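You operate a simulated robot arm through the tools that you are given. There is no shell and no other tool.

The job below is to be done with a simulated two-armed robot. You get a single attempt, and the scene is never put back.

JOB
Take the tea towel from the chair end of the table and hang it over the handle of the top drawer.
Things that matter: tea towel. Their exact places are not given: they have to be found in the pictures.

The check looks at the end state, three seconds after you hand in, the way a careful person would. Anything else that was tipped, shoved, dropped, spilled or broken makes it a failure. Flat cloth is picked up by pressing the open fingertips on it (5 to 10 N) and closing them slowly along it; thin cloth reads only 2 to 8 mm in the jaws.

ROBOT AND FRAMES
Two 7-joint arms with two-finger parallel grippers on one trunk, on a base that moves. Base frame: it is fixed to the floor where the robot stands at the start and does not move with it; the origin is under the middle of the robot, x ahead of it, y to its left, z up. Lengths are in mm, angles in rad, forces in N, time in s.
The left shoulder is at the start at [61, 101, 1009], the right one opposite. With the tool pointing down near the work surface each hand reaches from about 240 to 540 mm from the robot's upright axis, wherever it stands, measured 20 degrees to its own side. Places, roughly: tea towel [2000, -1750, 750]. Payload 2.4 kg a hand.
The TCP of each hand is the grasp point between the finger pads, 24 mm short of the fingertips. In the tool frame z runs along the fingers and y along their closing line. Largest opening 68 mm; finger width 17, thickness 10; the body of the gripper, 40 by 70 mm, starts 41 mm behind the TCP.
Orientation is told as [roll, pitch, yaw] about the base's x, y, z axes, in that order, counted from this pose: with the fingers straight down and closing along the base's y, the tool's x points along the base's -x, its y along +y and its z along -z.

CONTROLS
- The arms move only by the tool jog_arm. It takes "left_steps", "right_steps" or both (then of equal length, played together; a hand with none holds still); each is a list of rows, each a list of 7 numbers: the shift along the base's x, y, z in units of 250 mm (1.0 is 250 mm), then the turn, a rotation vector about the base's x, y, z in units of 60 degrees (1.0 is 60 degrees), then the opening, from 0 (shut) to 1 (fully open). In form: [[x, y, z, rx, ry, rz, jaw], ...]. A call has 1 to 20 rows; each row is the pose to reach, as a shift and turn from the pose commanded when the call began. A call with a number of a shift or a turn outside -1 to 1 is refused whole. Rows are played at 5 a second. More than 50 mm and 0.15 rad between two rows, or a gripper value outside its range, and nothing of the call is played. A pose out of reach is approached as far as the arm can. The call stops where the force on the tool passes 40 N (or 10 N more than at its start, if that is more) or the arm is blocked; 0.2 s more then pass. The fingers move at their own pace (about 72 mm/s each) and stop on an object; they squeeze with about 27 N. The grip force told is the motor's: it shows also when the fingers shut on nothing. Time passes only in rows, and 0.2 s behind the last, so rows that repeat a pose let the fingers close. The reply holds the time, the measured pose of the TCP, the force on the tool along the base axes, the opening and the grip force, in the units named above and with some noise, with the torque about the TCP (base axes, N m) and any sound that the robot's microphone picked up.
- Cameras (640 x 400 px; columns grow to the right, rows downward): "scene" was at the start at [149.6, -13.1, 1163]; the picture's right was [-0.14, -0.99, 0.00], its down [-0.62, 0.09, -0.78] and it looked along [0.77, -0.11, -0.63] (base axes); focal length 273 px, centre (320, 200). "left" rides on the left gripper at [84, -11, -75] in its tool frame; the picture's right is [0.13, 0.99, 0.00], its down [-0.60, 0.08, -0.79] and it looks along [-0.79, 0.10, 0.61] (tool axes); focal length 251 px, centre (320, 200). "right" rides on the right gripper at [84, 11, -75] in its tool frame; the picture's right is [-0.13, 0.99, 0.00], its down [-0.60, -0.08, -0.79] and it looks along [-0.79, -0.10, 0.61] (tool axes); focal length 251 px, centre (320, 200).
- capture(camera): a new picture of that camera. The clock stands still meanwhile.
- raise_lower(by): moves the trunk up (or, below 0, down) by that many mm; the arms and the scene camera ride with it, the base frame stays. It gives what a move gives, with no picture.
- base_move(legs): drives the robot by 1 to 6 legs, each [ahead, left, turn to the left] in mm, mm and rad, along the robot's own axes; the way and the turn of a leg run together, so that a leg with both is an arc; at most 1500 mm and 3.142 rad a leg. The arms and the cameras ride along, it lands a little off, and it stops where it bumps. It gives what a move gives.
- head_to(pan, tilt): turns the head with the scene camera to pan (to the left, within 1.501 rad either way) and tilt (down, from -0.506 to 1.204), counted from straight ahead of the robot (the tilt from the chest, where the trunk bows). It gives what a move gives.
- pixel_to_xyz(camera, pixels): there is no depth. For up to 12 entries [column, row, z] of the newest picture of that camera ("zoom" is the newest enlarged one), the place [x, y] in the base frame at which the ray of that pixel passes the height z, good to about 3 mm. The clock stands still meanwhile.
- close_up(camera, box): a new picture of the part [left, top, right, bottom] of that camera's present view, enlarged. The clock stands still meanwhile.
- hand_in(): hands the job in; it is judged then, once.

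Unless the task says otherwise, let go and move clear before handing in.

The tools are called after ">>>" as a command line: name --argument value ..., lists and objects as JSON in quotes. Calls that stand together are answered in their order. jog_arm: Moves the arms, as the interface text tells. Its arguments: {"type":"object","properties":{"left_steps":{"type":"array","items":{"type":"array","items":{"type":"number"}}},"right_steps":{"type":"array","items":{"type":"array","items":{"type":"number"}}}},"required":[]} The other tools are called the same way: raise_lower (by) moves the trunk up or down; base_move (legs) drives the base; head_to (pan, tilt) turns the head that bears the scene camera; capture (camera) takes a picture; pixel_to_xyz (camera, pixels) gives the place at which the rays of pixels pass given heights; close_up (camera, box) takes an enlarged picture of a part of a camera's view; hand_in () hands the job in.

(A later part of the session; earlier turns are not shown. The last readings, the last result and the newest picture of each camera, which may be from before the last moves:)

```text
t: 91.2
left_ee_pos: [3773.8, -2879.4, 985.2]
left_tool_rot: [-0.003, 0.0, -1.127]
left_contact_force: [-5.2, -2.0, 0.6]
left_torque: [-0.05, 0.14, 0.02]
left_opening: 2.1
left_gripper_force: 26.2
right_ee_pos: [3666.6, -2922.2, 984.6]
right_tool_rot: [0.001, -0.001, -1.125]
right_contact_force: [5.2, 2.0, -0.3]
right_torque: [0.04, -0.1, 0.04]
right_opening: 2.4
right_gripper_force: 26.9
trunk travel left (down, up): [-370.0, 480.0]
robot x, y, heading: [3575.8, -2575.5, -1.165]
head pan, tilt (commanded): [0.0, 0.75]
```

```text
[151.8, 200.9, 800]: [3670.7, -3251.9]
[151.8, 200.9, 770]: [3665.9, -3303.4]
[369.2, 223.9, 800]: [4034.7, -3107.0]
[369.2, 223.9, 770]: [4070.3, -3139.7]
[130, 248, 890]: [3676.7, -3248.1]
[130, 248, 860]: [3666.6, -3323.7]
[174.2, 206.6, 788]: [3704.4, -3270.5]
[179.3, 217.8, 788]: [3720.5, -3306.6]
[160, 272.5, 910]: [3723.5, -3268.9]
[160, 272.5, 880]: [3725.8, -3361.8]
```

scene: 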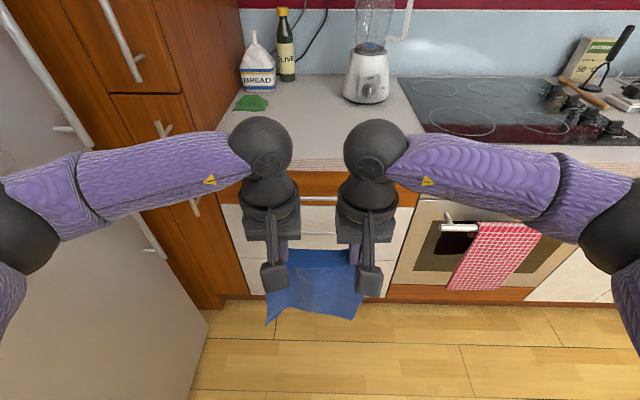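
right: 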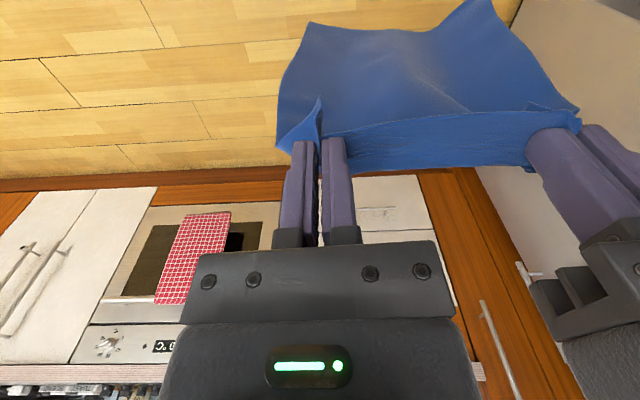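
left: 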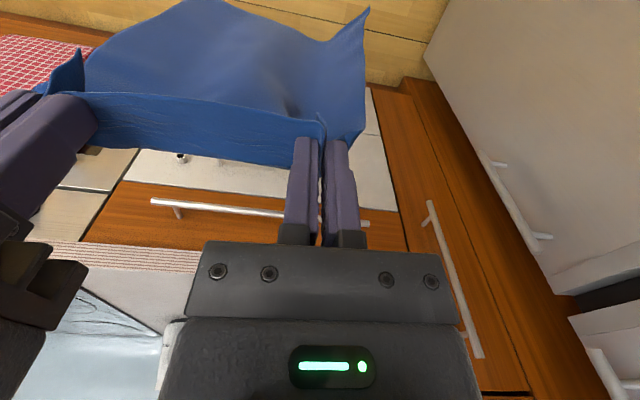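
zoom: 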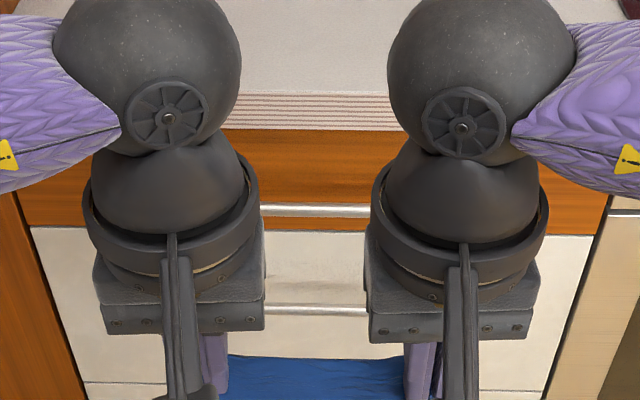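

The better fit puts the bar at z about 796, 50 mm off the drawer face, with the counter edge 20 mm behind the bar's plane (lip z 878-910), and the bar's line parallel to the held edge. I drive ahead 270 mm (12 mm left) so the towel hangs just in front of the counter edge.

>>> base_move --legs '[[265, 12, 0]]'

>>> capture --camera "scene"

>>> capture --camera "left"

>>> capture --camera "right"

```text
t: 93.1
left_ee_pos: [3890.5, -3119.0, 986.3]
left_tool_rot: [-0.003, 0.0, -1.125]
left_contact_force: [-5.1, -2.3, -0.4]
left_torque: [-0.05, 0.08, 0.04]
left_opening: 2.5
left_gripper_force: 26.0
right_ee_pos: [3783.9, -3160.7, 984.3]
right_tool_rot: [0.004, -0.001, -1.123]
right_contact_force: [4.9, 1.6, 1.1]
right_torque: [0.06, -0.13, 0.02]
right_opening: 2.2
right_gripper_force: 26.1
trunk travel left (down, up): [-370.0, 480.0]
robot x, y, heading: [3695.9, -2814.5, -1.161]
head pan, tilt (commanded): [0.0, 0.75]
```

```text
taken
```

scene: 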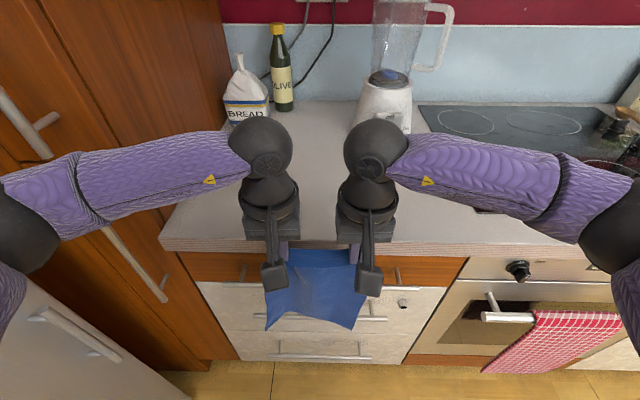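

```text
taken
```

left: 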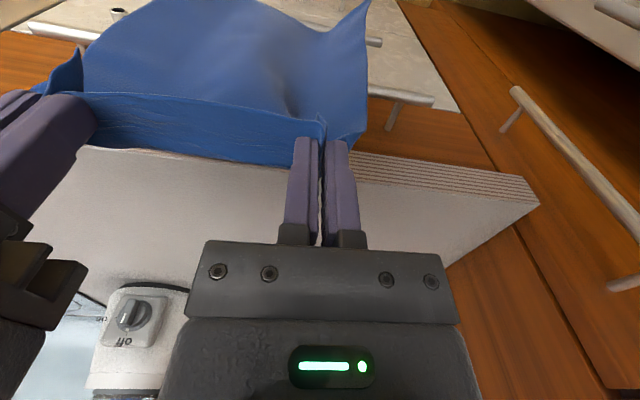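

```text
taken
```

right: 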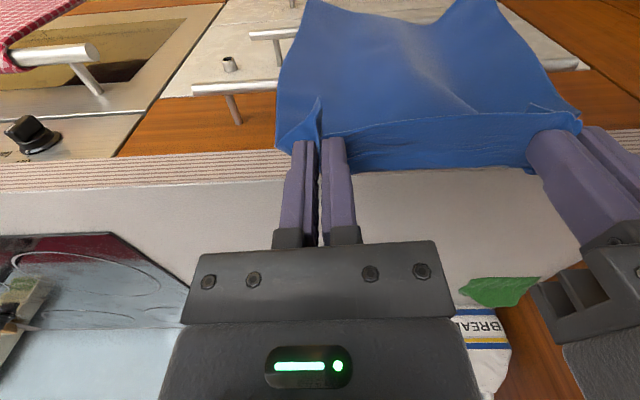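

The left camera now looks steeply down at the bar's left end (433,101) and the right one at its right end (192,88), and the lip shows well. I project these for a firm fix.

>>> close_up --camera "left" --box '[340, 70, 560, 220]'

>>> close_up --camera "right" --box '[150, 50, 330, 200]'

>>> pixel_to_xyz --camera "left" --pixels '[[433, 101, 800], [433, 101, 780], [396, 93, 800], [387, 129, 796], [535, 183, 910], [535, 183, 890], [500, 175, 878], [430, 190, 910]]'

>>> pixel_to_xyz --camera "right" --pixels '[[192, 88, 800], [192, 88, 780], [230, 92, 800], [237, 122, 796], [150, 157, 878], [150, 190, 910], [505, 280, 910]]'

```text
2.67 times, centred on (450, 145) of left
```

zoom: 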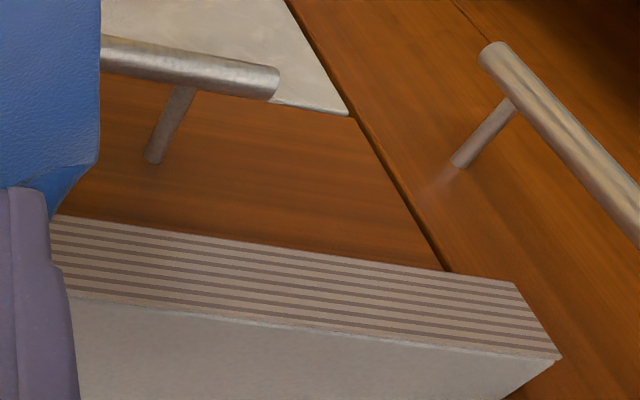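

```text
2.67 times, centred on (240, 125) of right
```

zoom: 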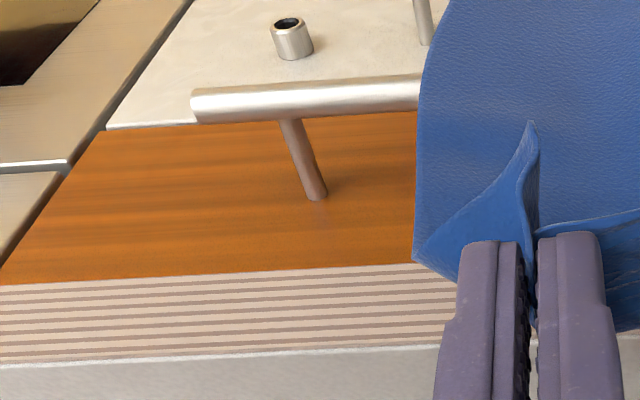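

```text
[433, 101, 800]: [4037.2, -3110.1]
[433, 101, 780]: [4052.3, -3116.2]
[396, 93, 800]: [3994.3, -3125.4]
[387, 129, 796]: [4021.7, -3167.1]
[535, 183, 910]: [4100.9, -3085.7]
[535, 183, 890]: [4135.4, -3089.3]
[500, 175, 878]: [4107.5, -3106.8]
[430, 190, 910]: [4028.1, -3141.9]
```

```text
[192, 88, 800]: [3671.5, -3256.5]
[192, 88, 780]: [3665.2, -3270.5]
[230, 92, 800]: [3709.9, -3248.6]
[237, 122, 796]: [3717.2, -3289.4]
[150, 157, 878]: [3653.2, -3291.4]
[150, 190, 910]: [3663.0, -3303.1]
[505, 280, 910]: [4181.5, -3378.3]
```

The bar is now well fixed: ends at (4037,-3110) and (3671,-3256), z 797; the drawer face is 45 mm behind it. I check the lip's top and bottom edges similarly.

>>> pixel_to_xyz --camera "left" --pixels '[[442.5, 163.7, 890], [442.5, 163.7, 870], [442.5, 192.6, 920], [442.5, 192.6, 900]]'

>>> pixel_to_xyz --camera "right" --pixels '[[195, 153.1, 890], [195, 153.1, 870], [195, 181.9, 920], [195, 181.9, 900]]'

>>> close_up --camera "scene" --box '[150, 200, 490, 370]'

```text
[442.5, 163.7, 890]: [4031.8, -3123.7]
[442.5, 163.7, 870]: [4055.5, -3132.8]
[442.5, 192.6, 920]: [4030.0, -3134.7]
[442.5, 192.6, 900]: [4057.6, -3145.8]
```

```text
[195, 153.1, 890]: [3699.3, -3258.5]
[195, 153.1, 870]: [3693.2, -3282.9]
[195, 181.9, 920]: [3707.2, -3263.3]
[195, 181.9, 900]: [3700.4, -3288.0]
```

```text
1.88 times, centred on (320, 285) of scene
```

zoom: 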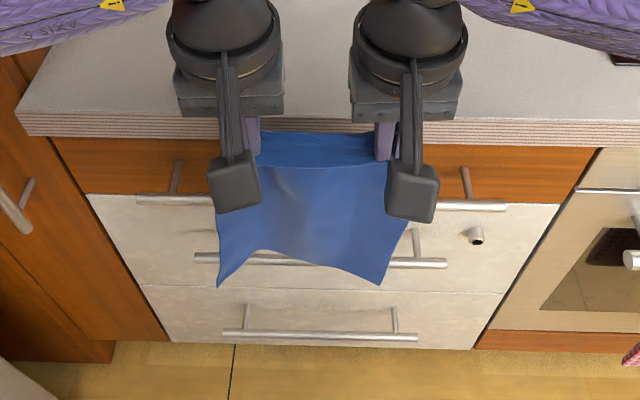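

The lip spans z 874-913 at 24 mm behind the bar centre; the drawer face is another 21 mm in. I lower the hands to just above counter height and move them 124 mm forward, so the towel wraps over the counter's front edge.

>>> jog_arm --left_steps '[[0, 0, -0.06, 0, 0, 0, 0], [0, 0, -0.12, 0, 0, 0, 0], [0.03, -0.075, -0.13, 0, 0, 0, 0], [0.06, -0.15, -0.13, 0, 0, 0, 0], [0.09, -0.225, -0.13, 0, 0, 0, 0], [0.12, -0.3, -0.13, 0, 0, 0, 0], [0.15, -0.375, -0.13, 0, 0, 0, 0], [0.185, -0.46, -0.13, 0, 0, 0, 0], [0.185, -0.46, -0.13, 0, 0, 0, 0]]' --right_steps '[[0, 0, -0.06, 0, 0, 0, 0], [0, 0, -0.12, 0, 0, 0, 0], [0.03, -0.075, -0.13, 0, 0, 0, 0], [0.06, -0.15, -0.13, 0, 0, 0, 0], [0.09, -0.225, -0.13, 0, 0, 0, 0], [0.12, -0.3, -0.13, 0, 0, 0, 0], [0.15, -0.375, -0.13, 0, 0, 0, 0], [0.185, -0.46, -0.13, 0, 0, 0, 0], [0.185, -0.46, -0.13, 0, 0, 0, 0]]'

>>> capture --camera "scene"

>>> capture --camera "left"

>>> capture --camera "right"

```text
t: 95.1
left_ee_pos: [3936.9, -3233.1, 953.8]
left_tool_rot: [-0.002, 0.001, -1.126]
left_contact_force: [-4.3, -2.5, 0.3]
left_torque: [-0.04, 0.14, 0.05]
left_opening: 2.5
left_gripper_force: 26.7
right_ee_pos: [3829.7, -3275.0, 952.3]
right_tool_rot: [0.002, 0.0, -1.12]
right_contact_force: [4.3, 2.8, 0.4]
right_torque: [0.05, -0.14, 0.04]
right_opening: 2.2
right_gripper_force: 26.8
trunk travel left (down, up): [-370.0, 480.0]
robot x, y, heading: [3692.7, -2817.0, -1.158]
head pan, tilt (commanded): [0.0, 0.75]
```

```text
taken
```

scene: 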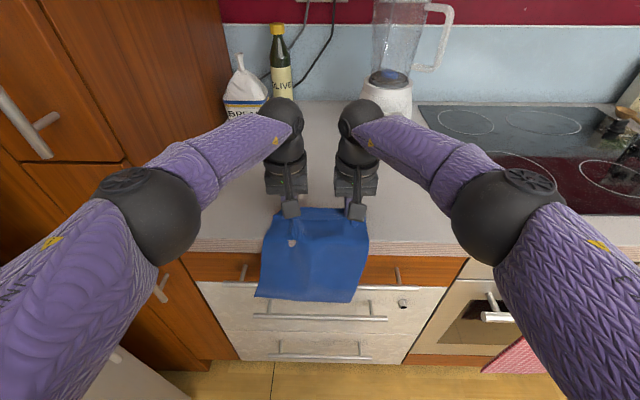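

```text
taken
```

left: 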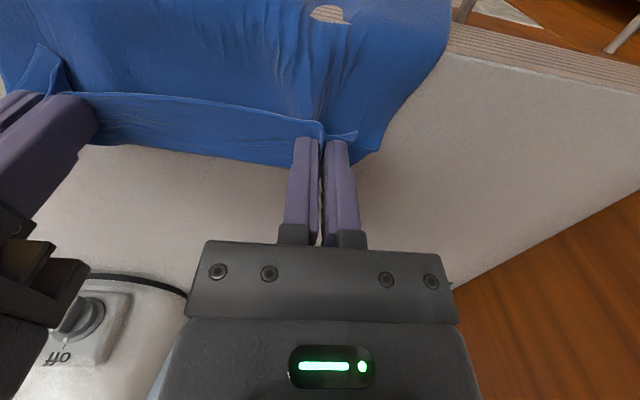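

```text
taken
```

right: 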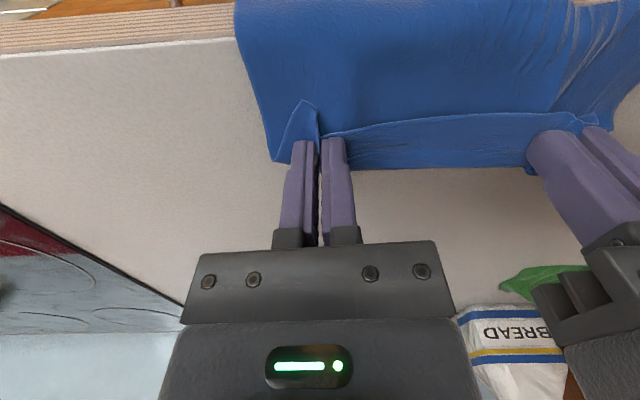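

The towel now lies over the counter edge and hangs in front (scene 255-370, 210-300), held edge about 50 mm in on the counter. I lower both hands close to the counter top.

>>> jog_arm --left_steps '[[0, 0, -0.02, 0, 0, 0, 0], [0, 0, -0.04, 0, 0, 0, 0], [0, 0, -0.056, 0, 0, 0, 0], [0, 0, -0.056, 0, 0, 0, 0]]' --right_steps '[[0, 0, -0.02, 0, 0, 0, 0], [0, 0, -0.04, 0, 0, 0, 0], [0, 0, -0.056, 0, 0, 0, 0], [0, 0, -0.056, 0, 0, 0, 0]]'

```text
t: 96.1
left_ee_pos: [3935.7, -3232.5, 939.9]
left_tool_rot: [-0.003, 0.0, -1.126]
left_contact_force: [-4.4, -1.9, 0.8]
left_torque: [-0.06, 0.11, 0.06]
left_opening: 2.5
left_gripper_force: 26.0
right_ee_pos: [3830.6, -3275.8, 939.4]
right_tool_rot: [0.001, -0.001, -1.124]
right_contact_force: [5.0, 3.1, 0.9]
right_torque: [0.04, -0.15, 0.04]
right_opening: 2.3
right_gripper_force: 26.8
trunk travel left (down, up): [-370.0, 480.0]
robot x, y, heading: [3695.5, -2816.2, -1.156]
head pan, tilt (commanded): [0.0, 0.75]
```

No contact yet at 939.6. I continue with small steps on both hands.

>>> jog_arm --left_steps '[[0, 0, -0.006, 0, 0, 0, 0], [0, 0, -0.012, 0, 0, 0, 0], [0, 0, -0.012, 0, 0, 0, 0]]' --right_steps '[[0, 0, -0.006, 0, 0, 0, 0], [0, 0, -0.012, 0, 0, 0, 0], [0, 0, -0.012, 0, 0, 0, 0]]'

```text
t: 96.9
left_ee_pos: [3936.2, -3234.3, 936.7]
left_tool_rot: [-0.002, -0.002, -1.126]
left_contact_force: [-4.1, -3.8, 8.6]
left_torque: [-0.11, 0.04, 0.05]
left_opening: 2.2
left_gripper_force: 26.7
right_ee_pos: [3829.1, -3275.6, 936.7]
right_tool_rot: [0.001, -0.001, -1.124]
right_contact_force: [6.4, 0.2, 10.6]
right_torque: [0.04, -0.09, 0.06]
right_opening: 2.5
right_gripper_force: 26.5
trunk travel left (down, up): [-370.0, 480.0]
robot x, y, heading: [3693.6, -2815.1, -1.165]
head pan, tilt (commanded): [0.0, 0.75]
```

Both tips press the counter lightly (9-11 N at z 936.7, so its top is about z 912). I ease the right hand up 2 mm, open it slowly, and lift it to see how the cloth lies.

>>> jog_arm --right_steps '[[0, 0, 0.008, 0, 0, 0, 0.1], [0, 0, 0.008, 0, 0, 0, 0.25], [0, 0, 0.008, 0, 0, 0, 0.4], [0, 0, 0.008, 0, 0, 0, 0.5], [0, 0, 0.06, 0, 0, 0, 0.5], [0, 0, 0.14, 0, 0, 0, 0.5], [0, 0, 0.2, 0, 0, 0, 0.5], [0, 0, 0.2, 0, 0, 0, 0.5]]'

>>> capture --camera "right"

>>> close_up --camera "scene" --box '[220, 150, 420, 310]'

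```text
t: 98.7
left_ee_pos: [3935.9, -3232.1, 936.3]
left_tool_rot: [-0.001, -0.002, -1.125]
left_contact_force: [1.6, -2.7, 16.6]
left_torque: [-0.06, -0.16, 0.01]
left_opening: 2.5
left_gripper_force: 26.8
right_ee_pos: [3829.6, -3273.9, 986.6]
right_tool_rot: [0.0, -0.001, -1.123]
right_contact_force: [0.1, -0.5, -0.4]
right_torque: [-0.02, 0.0, -0.02]
right_opening: 34.3
right_gripper_force: 0.1
trunk travel left (down, up): [-370.0, 480.0]
robot x, y, heading: [3693.5, -2816.0, -1.164]
head pan, tilt (commanded): [0.0, 0.75]
```

```text
taken
```

right: 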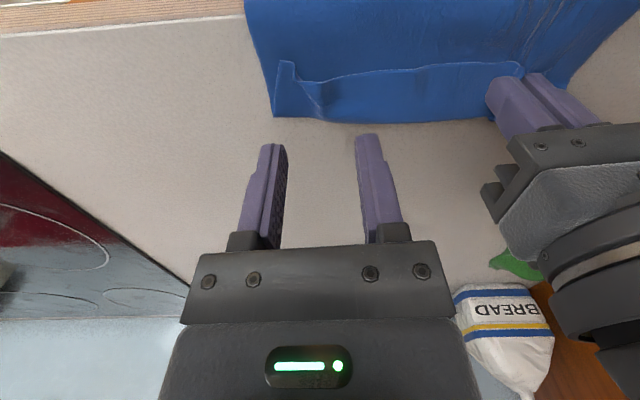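

```text
2.50 times, centred on (320, 230) of scene
```

zoom: 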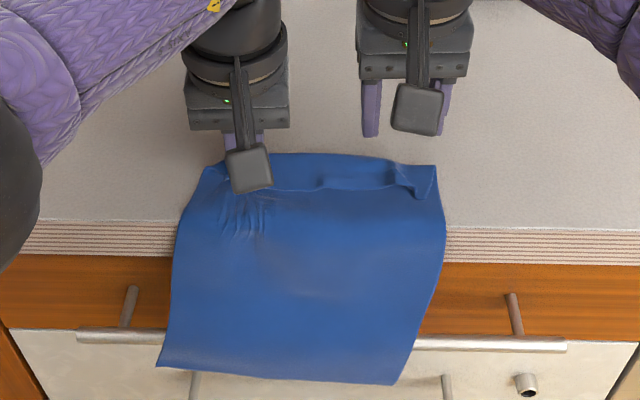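

The right end is free: the fold line lies at row ~118 and the narrow hem is folded back over (edge at rows 60-80). I project these to choose the new pinch points.

>>> pixel_to_xyz --camera "right" --pixels '[[275, 117, 913], [400, 120, 913], [330, 80, 916], [262, 60, 913], [250, 15, 913], [420, 66, 916], [120, 33, 913], [288, 62, 916]]'

```text
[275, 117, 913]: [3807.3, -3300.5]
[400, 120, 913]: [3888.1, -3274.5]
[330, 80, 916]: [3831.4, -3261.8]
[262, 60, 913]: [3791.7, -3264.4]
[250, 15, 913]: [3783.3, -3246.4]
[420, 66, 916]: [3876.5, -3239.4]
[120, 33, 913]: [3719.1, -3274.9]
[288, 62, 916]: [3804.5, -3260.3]
```

The towel's right side is at about 32 mm from the hand's line, the fold line sits about 65-70 mm inside the counter edge, hem folded on top. I move the right hand back 28 mm and lower it to just above the single-layer cloth there.

>>> jog_arm --right_steps '[[-0.02, 0.05, 0, 0, 0, 0, 0.5], [-0.041, 0.102, 0, 0, 0, 0, 0.5], [-0.041, 0.102, -0.08, 0, 0, 0, 0.5], [-0.041, 0.102, -0.15, 0, 0, 0, 0.5], [-0.041, 0.102, -0.18, 0, 0, 0, 0.5], [-0.041, 0.102, -0.18, 0, 0, 0, 0.5]]'

>>> capture --camera "right"

```text
t: 100.1
left_ee_pos: [3935.4, -3233.4, 937.3]
left_tool_rot: [-0.002, -0.002, -1.126]
left_contact_force: [1.2, -1.2, 17.3]
left_torque: [-0.03, -0.19, 0.01]
left_opening: 2.3
left_gripper_force: 26.3
right_ee_pos: [3818.9, -3248.5, 940.9]
right_tool_rot: [0.0, 0.001, -1.124]
right_contact_force: [-0.6, -0.5, 0.1]
right_torque: [0.0, -0.03, 0.04]
right_opening: 33.8
right_gripper_force: 0.1
trunk travel left (down, up): [-370.0, 480.0]
robot x, y, heading: [3691.7, -2815.8, -1.164]
head pan, tilt (commanded): [0.0, 0.75]
```

```text
taken
```

right: 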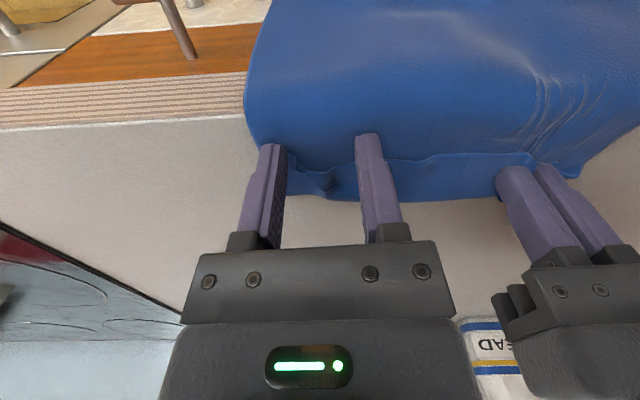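

The fingertips (272,148) and (368,138) are over single cloth just on the robot side of the hem (row ~165). I press down slowly.

>>> jog_arm --right_steps '[[0, 0, -0.006, 0, 0, 0, 0.5], [0, 0, -0.012, 0, 0, 0, 0.5], [0, 0, -0.016, 0, 0, 0, 0.5], [0, 0, -0.016, 0, 0, 0, 0.5]]'

```text
t: 101.1
left_ee_pos: [3935.6, -3232.7, 938.0]
left_tool_rot: [-0.002, -0.003, -1.126]
left_contact_force: [2.2, -2.6, 17.9]
left_torque: [-0.05, -0.15, 0.04]
left_opening: 2.3
left_gripper_force: 26.4
right_ee_pos: [3819.7, -3249.0, 936.9]
right_tool_rot: [0.001, 0.0, -1.123]
right_contact_force: [0.0, 0.3, -0.3]
right_torque: [0.0, 0.0, 0.02]
right_opening: 33.9
right_gripper_force: 0.1
trunk travel left (down, up): [-370.0, 480.0]
robot x, y, heading: [3693.8, -2816.5, -1.161]
head pan, tilt (commanded): [0.0, 0.75]
```

>>> jog_arm --right_steps '[[0, 0, -0.004, 0, 0, 0, 0.5], [0, 0, -0.008, 0, 0, 0, 0.5], [0, 0, -0.008, 0, 0, 0, 0.5]]'

```text
t: 101.9
left_ee_pos: [3935.3, -3232.8, 936.6]
left_tool_rot: [-0.003, -0.002, -1.126]
left_contact_force: [1.9, -2.8, 13.5]
left_torque: [-0.08, -0.16, 0.04]
left_opening: 2.3
left_gripper_force: 26.0
right_ee_pos: [3818.1, -3248.8, 935.6]
right_tool_rot: [0.001, -0.002, -1.123]
right_contact_force: [-0.1, 1.1, 10.5]
right_torque: [-0.16, 0.19, -0.05]
right_opening: 34.0
right_gripper_force: 0.0
trunk travel left (down, up): [-370.0, 480.0]
robot x, y, heading: [3695.9, -2813.3, -1.159]
head pan, tilt (commanded): [0.0, 0.75]
```

The right fingertips press with 10.5 N. I close slowly.

>>> jog_arm --right_steps '[[0, 0, 0.001, 0, 0, 0, 0.45], [0, 0, 0.001, 0, 0, 0, 0.41], [0, 0, 0.001, 0, 0, 0, 0.37], [0, 0, 0.001, 0, 0, 0, 0.33], [0, 0, 0.001, 0, 0, 0, 0.29], [0, 0, 0.001, 0, 0, 0, 0.25], [0, 0, 0.001, 0, 0, 0, 0.21], [0, 0, 0.001, 0, 0, 0, 0.17], [0, 0, 0.001, 0, 0, 0, 0.13], [0, 0, 0.001, 0, 0, 0, 0.09], [0, 0, 0.001, 0, 0, 0, 0.05], [0, 0, 0.001, 0, 0, 0, 0.0], [0, 0, 0.001, 0, 0, 0, 0.0], [0, 0, 0.001, 0, 0, 0, 0.0]]'

>>> capture --camera "right"

>>> capture --camera "left"

>>> close_up --camera "scene" --box '[220, 150, 420, 310]'

```text
t: 104.9
left_ee_pos: [3935.5, -3230.9, 936.7]
left_tool_rot: [-0.001, -0.001, -1.125]
left_contact_force: [-0.9, -1.1, 12.1]
left_torque: [-0.04, -0.09, 0.03]
left_opening: 2.2
left_gripper_force: 26.8
right_ee_pos: [3818.4, -3248.2, 935.4]
right_tool_rot: [0.0, -0.002, -1.123]
right_contact_force: [2.1, 0.0, 12.5]
right_torque: [-0.11, -0.06, -0.01]
right_opening: 1.8
right_gripper_force: 26.3
trunk travel left (down, up): [-370.0, 480.0]
robot x, y, heading: [3689.1, -2812.8, -1.159]
head pan, tilt (commanded): [0.0, 0.75]
```

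```text
taken
```

right: 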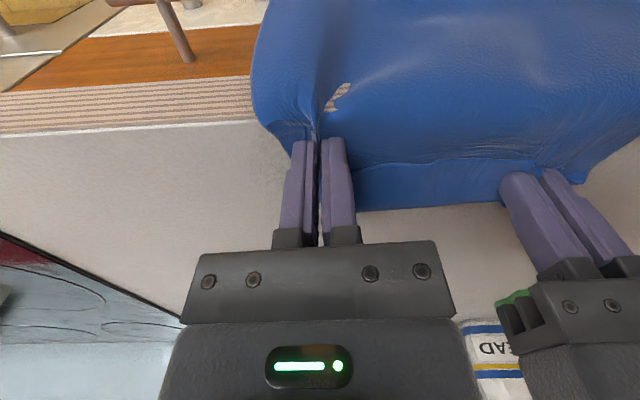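

```text
taken
```

left: 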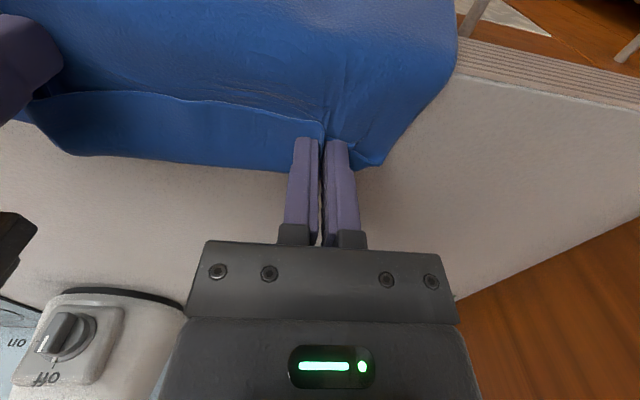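

```text
2.50 times, centred on (320, 230) of scene
```

zoom: 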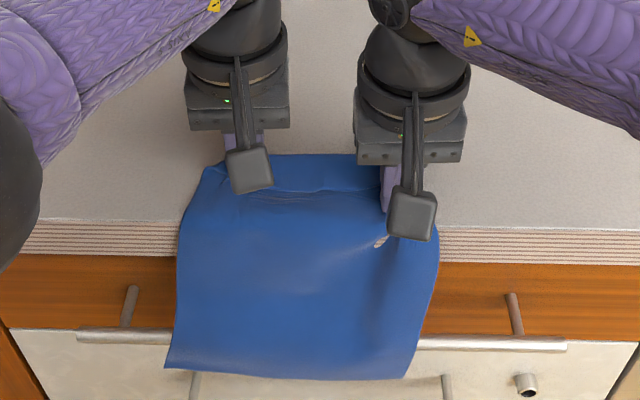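

The right jaws have gathered a pleat (1.8 mm). Now the left hand: ease up, open slowly, lift and look.

>>> jog_arm --left_steps '[[0, 0, 0.008, 0, 0, 0, 0.1], [0, 0, 0.008, 0, 0, 0, 0.25], [0, 0, 0.008, 0, 0, 0, 0.4], [0, 0, 0.008, 0, 0, 0, 0.5], [0, 0, 0.06, 0, 0, 0, 0.5], [0, 0, 0.14, 0, 0, 0, 0.5], [0, 0, 0.2, 0, 0, 0, 0.5], [0, 0, 0.2, 0, 0, 0, 0.5]]'

>>> capture --camera "left"

>>> close_up --camera "scene" --box '[220, 150, 420, 310]'

```text
t: 106.7
left_ee_pos: [3936.3, -3232.3, 987.9]
left_tool_rot: [-0.002, 0.001, -1.124]
left_contact_force: [0.4, 0.2, -0.3]
left_torque: [0.01, -0.01, 0.01]
left_opening: 33.7
left_gripper_force: 0.0
right_ee_pos: [3819.0, -3249.5, 935.5]
right_tool_rot: [0.0, -0.002, -1.124]
right_contact_force: [0.3, 1.9, 17.4]
right_torque: [-0.09, -0.01, -0.02]
right_opening: 2.3
right_gripper_force: 25.8
trunk travel left (down, up): [-370.0, 480.0]
robot x, y, heading: [3695.6, -2815.9, -1.16]
head pan, tilt (commanded): [0.0, 0.75]
```

```text
taken
```

left: 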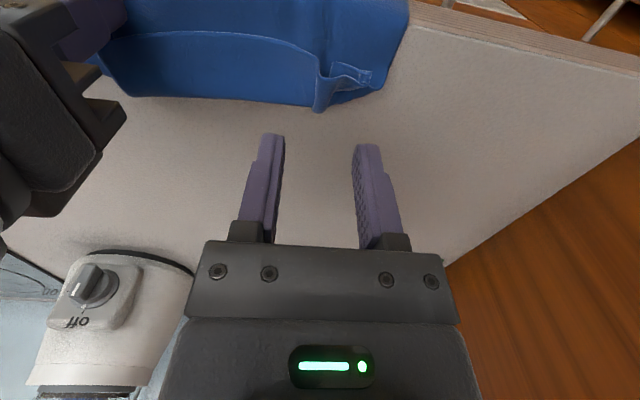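

```text
2.50 times, centred on (320, 230) of scene
```

zoom: 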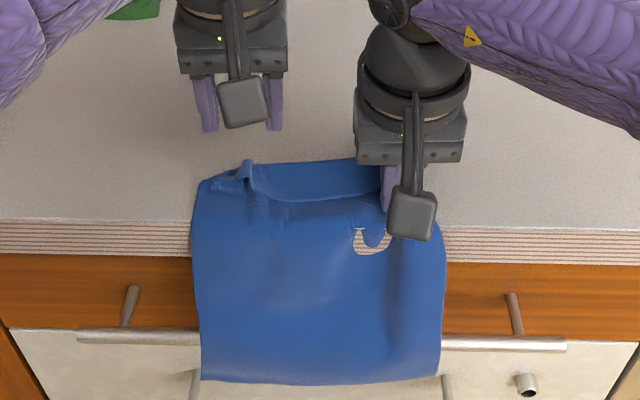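

The left end lies free with a small lump at (325,100); the side edge runs (408,10)-(375,90). I project points to choose the left pinch place.

>>> pixel_to_xyz --camera "left" --pixels '[[405, 25, 913], [388, 75, 913], [200, 98, 913], [250, 38, 916], [320, 110, 914], [370, 75, 916], [560, 50, 913], [330, 50, 913]]'

```text
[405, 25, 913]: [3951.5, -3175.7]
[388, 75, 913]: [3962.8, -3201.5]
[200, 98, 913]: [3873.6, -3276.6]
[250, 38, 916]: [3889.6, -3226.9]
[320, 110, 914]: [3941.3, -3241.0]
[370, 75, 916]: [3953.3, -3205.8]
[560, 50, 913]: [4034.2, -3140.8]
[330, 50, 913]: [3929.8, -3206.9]
```

The left pinch place is about 33 mm nearer the robot, on single cloth just outside the hem. I move the left hand there and lower it to just above.

>>> jog_arm --left_steps '[[-0.02, 0.06, 0, 0, 0, 0, 0.5], [-0.042, 0.1255, 0, 0, 0, 0, 0.5], [-0.042, 0.1255, -0.08, 0, 0, 0, 0.5], [-0.042, 0.1255, -0.15, 0, 0, 0, 0.5], [-0.042, 0.1255, -0.188, 0, 0, 0, 0.5], [-0.042, 0.1255, -0.188, 0, 0, 0, 0.5]]'

>>> capture --camera "left"

```text
t: 108.1
left_ee_pos: [3925.3, -3200.9, 938.6]
left_tool_rot: [0.0, -0.002, -1.126]
left_contact_force: [0.4, 0.3, -0.9]
left_torque: [0.01, -0.03, -0.01]
left_opening: 33.9
left_gripper_force: 0.1
right_ee_pos: [3818.3, -3248.0, 935.2]
right_tool_rot: [0.001, -0.003, -1.124]
right_contact_force: [0.5, 0.6, 17.3]
right_torque: [-0.09, 0.02, 0.01]
right_opening: 2.3
right_gripper_force: 25.7
trunk travel left (down, up): [-370.0, 480.0]
robot x, y, heading: [3691.1, -2810.3, -1.165]
head pan, tilt (commanded): [0.0, 0.75]
```

```text
taken
```

left: 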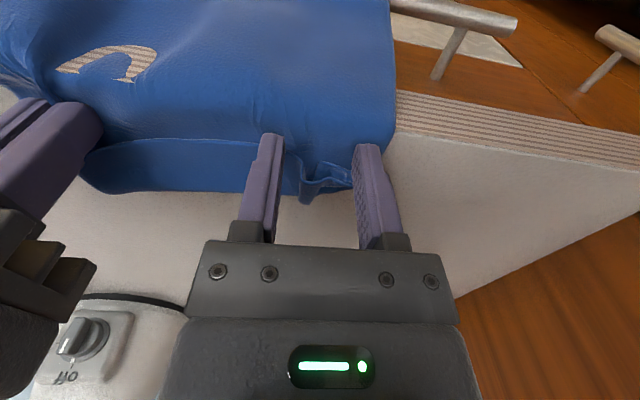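

Left fingertips (270,137) and (368,147) are over single cloth beside the hem. I press down in small steps.

>>> jog_arm --left_steps '[[0, 0, -0.004, 0, 0, 0, 0.5], [0, 0, -0.008, 0, 0, 0, 0.5], [0, 0, -0.012, 0, 0, 0, 0.5], [0, 0, -0.012, 0, 0, 0, 0.5]]'

```text
t: 109.1
left_ee_pos: [3924.6, -3201.0, 937.3]
left_tool_rot: [-0.001, -0.003, -1.127]
left_contact_force: [0.9, 0.1, 0.5]
left_torque: [0.0, -0.01, 0.01]
left_opening: 34.1
left_gripper_force: 0.0
right_ee_pos: [3818.9, -3249.1, 936.1]
right_tool_rot: [-0.001, -0.003, -1.124]
right_contact_force: [0.1, 1.8, 18.1]
right_torque: [-0.1, 0.02, 0.0]
right_opening: 2.2
right_gripper_force: 26.7
trunk travel left (down, up): [-370.0, 480.0]
robot x, y, heading: [3691.3, -2814.8, -1.162]
head pan, tilt (commanded): [0.0, 0.75]
```

>>> jog_arm --left_steps '[[0, 0, -0.004, 0, 0, 0, 0.5], [0, 0, -0.008, 0, 0, 0, 0.5], [0, 0, -0.008, 0, 0, 0, 0.5]]'

```text
t: 109.9
left_ee_pos: [3924.5, -3202.0, 935.1]
left_tool_rot: [-0.002, 0.0, -1.125]
left_contact_force: [1.7, 1.3, 14.1]
left_torque: [-0.16, 0.12, -0.03]
left_opening: 33.5
left_gripper_force: 0.1
right_ee_pos: [3820.1, -3249.1, 936.0]
right_tool_rot: [0.0, -0.003, -1.123]
right_contact_force: [2.1, -1.2, 10.4]
right_torque: [-0.12, -0.01, 0.01]
right_opening: 2.2
right_gripper_force: 26.8
trunk travel left (down, up): [-370.0, 480.0]
robot x, y, heading: [3693.0, -2817.3, -1.157]
head pan, tilt (commanded): [0.0, 0.75]
```

The left tips press with 14 N; I ease up 0.5 mm and close slowly.

>>> jog_arm --left_steps '[[0, 0, 0.002, 0, 0, 0, 0.45], [0, 0, 0.002, 0, 0, 0, 0.41], [0, 0, 0.002, 0, 0, 0, 0.37], [0, 0, 0.002, 0, 0, 0, 0.33], [0, 0, 0.002, 0, 0, 0, 0.29], [0, 0, 0.002, 0, 0, 0, 0.25], [0, 0, 0.002, 0, 0, 0, 0.21], [0, 0, 0.002, 0, 0, 0, 0.17], [0, 0, 0.002, 0, 0, 0, 0.13], [0, 0, 0.002, 0, 0, 0, 0.09], [0, 0, 0.002, 0, 0, 0, 0.05], [0, 0, 0.002, 0, 0, 0, 0.0], [0, 0, 0.002, 0, 0, 0, 0.0], [0, 0, 0.002, 0, 0, 0, 0.0]]'

>>> capture --camera "left"

>>> capture --camera "right"

>>> close_up --camera "scene" --box '[220, 150, 420, 310]'

```text
t: 112.9
left_ee_pos: [3925.2, -3201.7, 934.6]
left_tool_rot: [-0.001, -0.001, -1.127]
left_contact_force: [-2.3, -0.5, 14.0]
left_torque: [-0.13, 0.06, -0.05]
left_opening: 2.4
left_gripper_force: 27.1
right_ee_pos: [3819.4, -3249.1, 935.3]
right_tool_rot: [0.002, -0.002, -1.124]
right_contact_force: [3.9, 1.3, 9.7]
right_torque: [-0.08, -0.04, 0.01]
right_opening: 2.4
right_gripper_force: 26.9
trunk travel left (down, up): [-370.0, 480.0]
robot x, y, heading: [3695.1, -2817.6, -1.157]
head pan, tilt (commanded): [0.0, 0.75]
```

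```text
taken
```

left: 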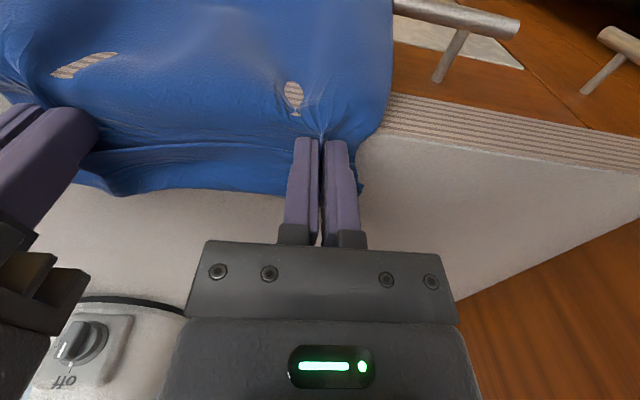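

```text
taken
```

right: 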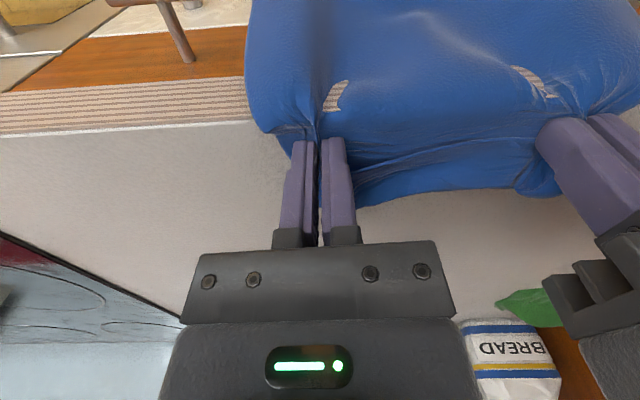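

```text
2.50 times, centred on (320, 230) of scene
```

zoom: 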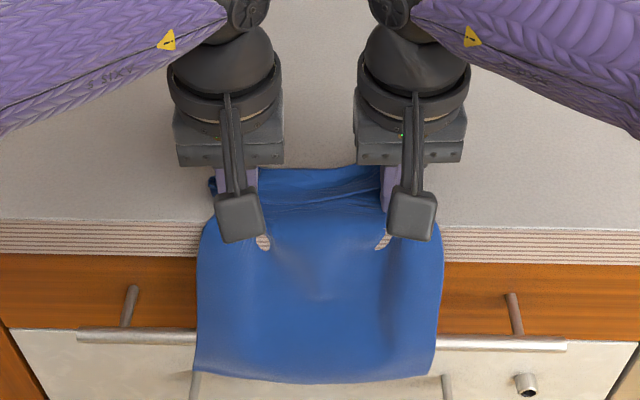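

Both jaws now hold pleats about 65 mm in from the free edge (2.4 mm each). I lift both 40 mm and draw them back 110 mm in front of the counter, then look at the flap.

>>> jog_arm --left_steps '[[0, 0, 0.05, 0, 0, 0, 0], [0, 0, 0.11, 0, 0, 0, 0], [0, 0, 0.16, 0, 0, 0, 0], [-0.033, 0.082, 0.16, 0, 0, 0, 0], [-0.066, 0.163, 0.16, 0, 0, 0, 0], [-0.099, 0.245, 0.16, 0, 0, 0, 0], [-0.131, 0.326, 0.16, 0, 0, 0, 0], [-0.164, 0.408, 0.16, 0, 0, 0, 0], [-0.164, 0.408, 0.16, 0, 0, 0, 0]]' --right_steps '[[0, 0, 0.05, 0, 0, 0, 0], [0, 0, 0.11, 0, 0, 0, 0], [0, 0, 0.16, 0, 0, 0, 0], [-0.033, 0.082, 0.16, 0, 0, 0, 0], [-0.066, 0.163, 0.16, 0, 0, 0, 0], [-0.099, 0.245, 0.16, 0, 0, 0, 0], [-0.131, 0.326, 0.16, 0, 0, 0, 0], [-0.164, 0.408, 0.16, 0, 0, 0, 0], [-0.164, 0.408, 0.16, 0, 0, 0, 0]]'

>>> capture --camera "left"

>>> capture --camera "right"

>>> capture --camera "scene"

```text
t: 114.9
left_ee_pos: [3884.0, -3099.9, 974.8]
left_tool_rot: [-0.001, 0.0, -1.126]
left_contact_force: [-1.6, -0.6, -0.5]
left_torque: [0.01, 0.02, -0.04]
left_opening: 2.2
left_gripper_force: 26.2
right_ee_pos: [3778.0, -3148.4, 975.5]
right_tool_rot: [0.0, 0.001, -1.123]
right_contact_force: [1.0, -0.3, 0.1]
right_torque: [-0.02, -0.02, 0.02]
right_opening: 2.0
right_gripper_force: 26.5
trunk travel left (down, up): [-370.0, 480.0]
robot x, y, heading: [3692.8, -2814.2, -1.163]
head pan, tilt (commanded): [0.0, 0.75]
```

```text
taken
```

left: 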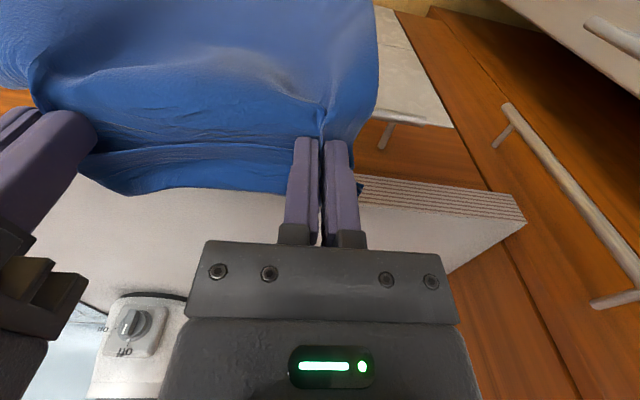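

```text
taken
```

right: 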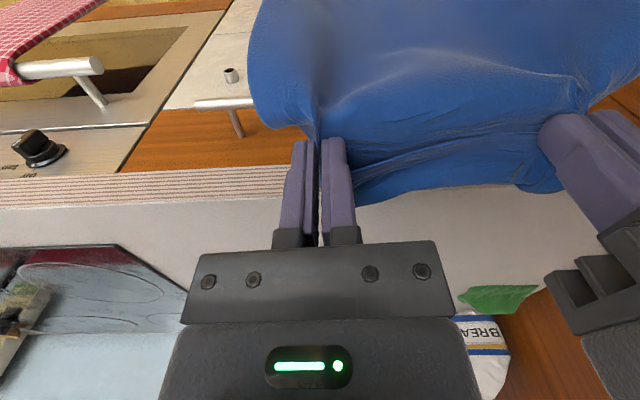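

```text
taken
```

scene: 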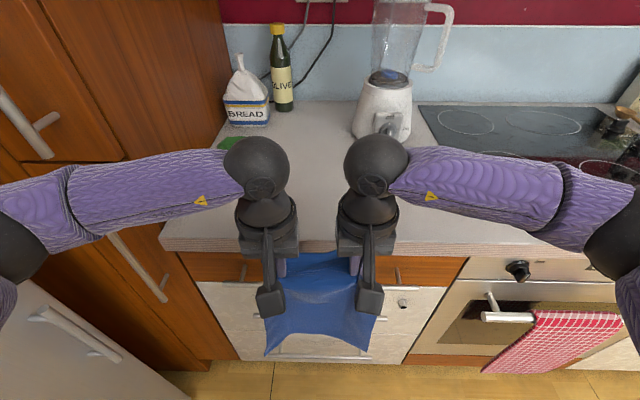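

The towel hangs from both hands with the body on my side; the free flap seems to stick out forward between the hands (left picture rows 150-195). I zoom in to judge its shape.

>>> close_up --camera "scene" --box '[220, 220, 420, 370]'

>>> close_up --camera "left" --box '[20, 80, 380, 260]'

>>> close_up --camera "right" --box '[240, 60, 600, 260]'

```text
2.67 times, centred on (320, 295) of scene
```

zoom: 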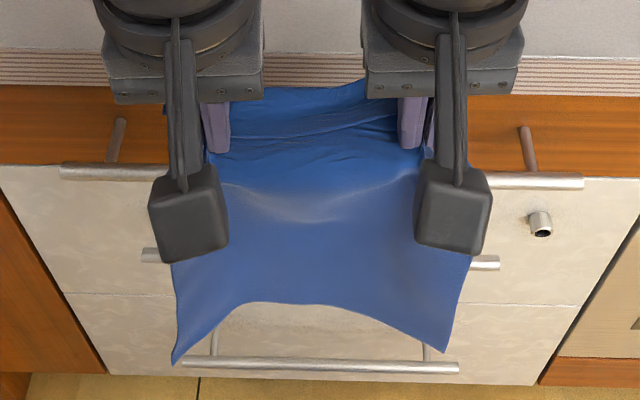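

```text
1.78 times, centred on (200, 170) of left
```

zoom: 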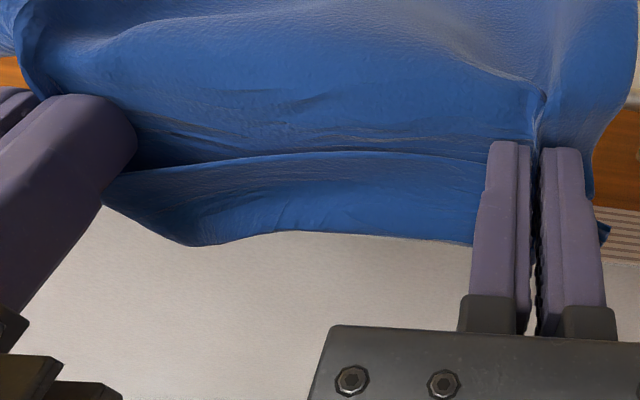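

```text
1.78 times, centred on (420, 160) of right
```

zoom: 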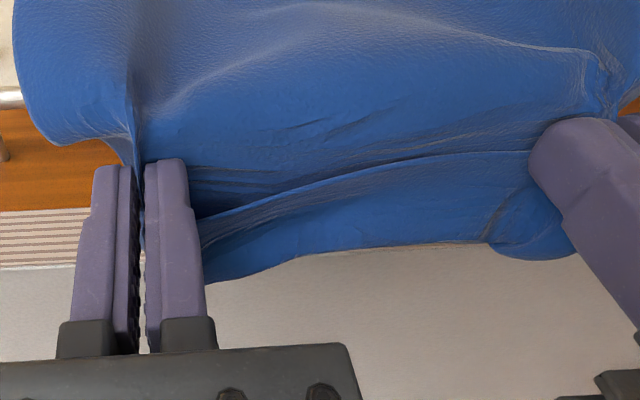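

I triangulate the flap's front fold using the scene and left cameras.

>>> pixel_to_xyz --camera "scene" --pixels '[[320, 252.6, 990], [320, 252.6, 960], [320, 252.6, 930], [320, 252.6, 900]]'

>>> pixel_to_xyz --camera "left" --pixels '[[188.8, 190, 990], [188.8, 190, 960], [188.8, 190, 930], [188.8, 190, 900]]'

>>> pixel_to_xyz --camera "right" --pixels '[[451, 197, 990], [451, 197, 960], [451, 197, 930], [451, 197, 900]]'

```text
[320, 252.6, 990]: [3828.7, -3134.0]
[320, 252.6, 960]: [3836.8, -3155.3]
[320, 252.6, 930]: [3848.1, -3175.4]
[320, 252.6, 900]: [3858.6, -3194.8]
```

```text
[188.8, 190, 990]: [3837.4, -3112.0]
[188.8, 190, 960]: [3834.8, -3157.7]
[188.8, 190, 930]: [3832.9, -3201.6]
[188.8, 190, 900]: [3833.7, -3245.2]
```

```text
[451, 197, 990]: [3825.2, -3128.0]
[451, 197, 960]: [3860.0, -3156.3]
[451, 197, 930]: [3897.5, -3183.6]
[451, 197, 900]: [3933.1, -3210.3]
```

The flap is a short stiff shelf, reaching about 35 mm forward of the pinch at tip height, so it can pass under the lip and over the bar. I lower both hands in front of the counter to tip height about 837 and tilt the fingertips 20 degrees toward the drawer.

>>> jog_arm --left_steps '[[-0.002, 0.004, -0.1, -0.07, -0.03, -0.015, 0], [-0.004, 0.008, -0.2, -0.14, -0.056, -0.03, 0], [-0.006, 0.013, -0.3, -0.21, -0.085, -0.045, 0], [-0.007, 0.017, -0.4, -0.28, -0.113, -0.06, 0], [-0.007, 0.017, -0.46, -0.309, -0.1245, -0.06, 0], [-0.007, 0.017, -0.46, -0.309, -0.1245, -0.06, 0]]' --right_steps '[[-0.004, 0.009, -0.1, -0.07, -0.03, -0.015, 0], [-0.008, 0.018, -0.2, -0.14, -0.056, -0.03, 0], [-0.012, 0.028, -0.3, -0.21, -0.085, -0.045, 0], [-0.015, 0.037, -0.4, -0.28, -0.113, -0.06, 0], [-0.015, 0.037, -0.462, -0.309, -0.1245, -0.06, 0], [-0.015, 0.037, -0.462, -0.309, -0.1245, -0.06, 0]]'

>>> capture --camera "left"

>>> capture --camera "right"

>>> capture --camera "scene"

```text
t: 116.3
left_ee_pos: [3882.3, -3095.8, 858.2]
left_tool_rot: [-0.012, -0.349, -1.187]
left_contact_force: [0.6, -0.6, 0.1]
left_torque: [-0.01, 0.03, -0.01]
left_opening: 1.8
left_gripper_force: 25.9
right_ee_pos: [3774.4, -3139.3, 859.6]
right_tool_rot: [-0.011, -0.349, -1.186]
right_contact_force: [0.0, 0.6, -0.5]
right_torque: [-0.01, 0.0, 0.03]
right_opening: 2.2
right_gripper_force: 26.0
trunk travel left (down, up): [-370.0, 480.0]
robot x, y, heading: [3695.7, -2814.5, -1.161]
head pan, tilt (commanded): [0.0, 0.75]
```

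```text
taken
```

left: 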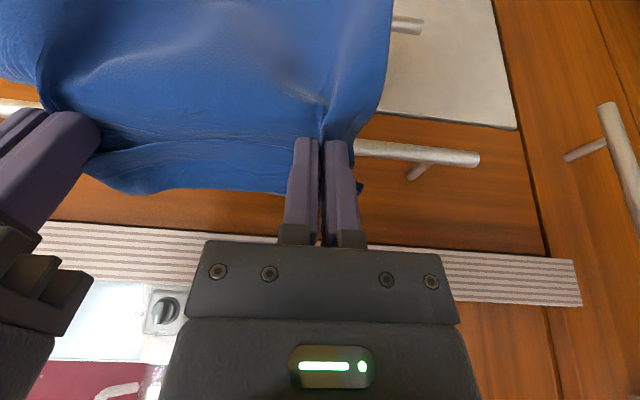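

```text
taken
```

right: 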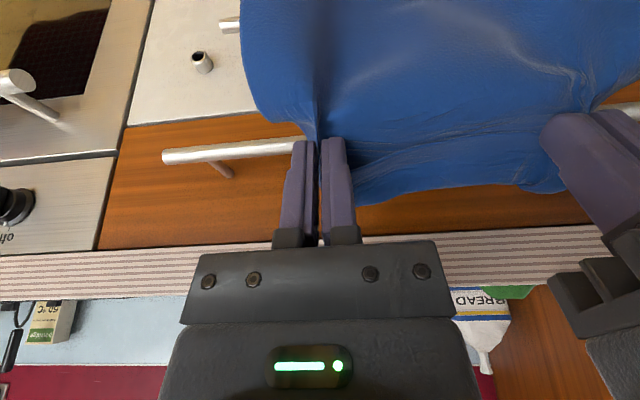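

```text
taken
```

scene: 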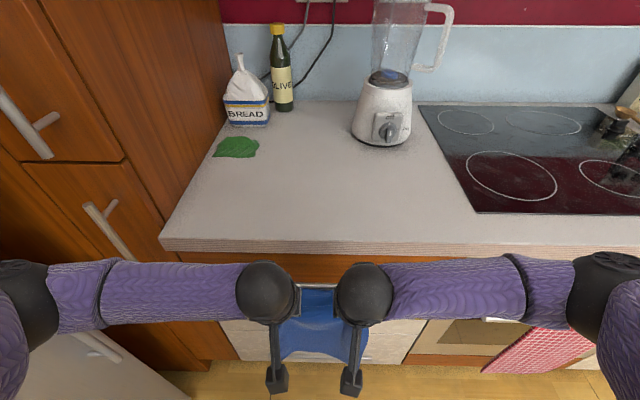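

Both hands are tilted 20 degrees, TCPs level at z 859 in front of the bar. I check the bar and lip positions once more from these poses before moving in.

>>> pixel_to_xyz --camera "left" --pixels '[[479, 159, 797], [400, 150, 797], [410, 179, 797], [575, 262, 874], [575, 305, 913], [450, 252, 874]]'

>>> pixel_to_xyz --camera "right" --pixels '[[163, 157, 797], [230, 150, 797], [232, 175, 797], [50, 254, 874], [50, 300, 913], [180, 245, 874]]'

```text
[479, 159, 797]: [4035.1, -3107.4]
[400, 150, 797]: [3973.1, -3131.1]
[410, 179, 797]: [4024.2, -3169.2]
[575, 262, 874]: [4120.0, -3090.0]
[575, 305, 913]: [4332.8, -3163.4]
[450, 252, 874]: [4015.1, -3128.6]
```

```text
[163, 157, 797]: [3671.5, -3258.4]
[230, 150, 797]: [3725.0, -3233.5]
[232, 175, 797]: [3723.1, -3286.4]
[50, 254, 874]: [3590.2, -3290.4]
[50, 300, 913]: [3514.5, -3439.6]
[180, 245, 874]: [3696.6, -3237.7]
```

The bar reads within 3 mm of the earlier fix. I move both hands 82 mm forward under the lip, over the bar.

>>> jog_arm --left_steps '[[0.03, -0.075, 0, 0, 0, 0, 0], [0.06, -0.15, 0, 0, 0, 0, 0], [0.09, -0.225, 0, 0, 0, 0, 0], [0.106, -0.264, 0, 0, 0, 0, 0], [0.122, -0.303, 0, 0, 0, 0, 0], [0.122, -0.303, 0, 0, 0, 0, 0]]' --right_steps '[[0.03, -0.075, 0, 0, 0, 0, 0], [0.06, -0.15, 0, 0, 0, 0, 0], [0.09, -0.225, 0, 0, 0, 0, 0], [0.106, -0.264, 0, 0, 0, 0, 0], [0.122, -0.303, 0, 0, 0, 0, 0], [0.122, -0.303, 0, 0, 0, 0, 0]]'

>>> capture --camera "left"

>>> capture --camera "right"

```text
t: 117.7
left_ee_pos: [3913.2, -3171.5, 860.5]
left_tool_rot: [-0.011, -0.35, -1.187]
left_contact_force: [-0.2, -0.1, -0.5]
left_torque: [-0.01, -0.01, 0.03]
left_opening: 2.2
left_gripper_force: 25.9
right_ee_pos: [3805.6, -3214.7, 859.3]
right_tool_rot: [-0.01, -0.349, -1.186]
right_contact_force: [-0.7, 0.1, 0.1]
right_torque: [-0.01, -0.01, -0.04]
right_opening: 2.1
right_gripper_force: 26.0
trunk travel left (down, up): [-370.0, 480.0]
robot x, y, heading: [3693.3, -2813.7, -1.156]
head pan, tilt (commanded): [0.0, 0.75]
```

```text
taken
```

left: 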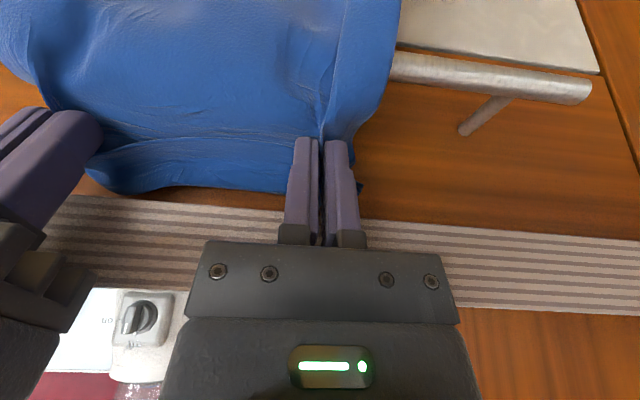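

```text
taken
```

right: 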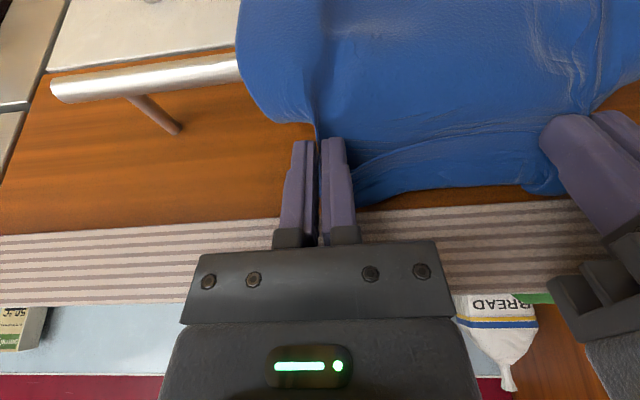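

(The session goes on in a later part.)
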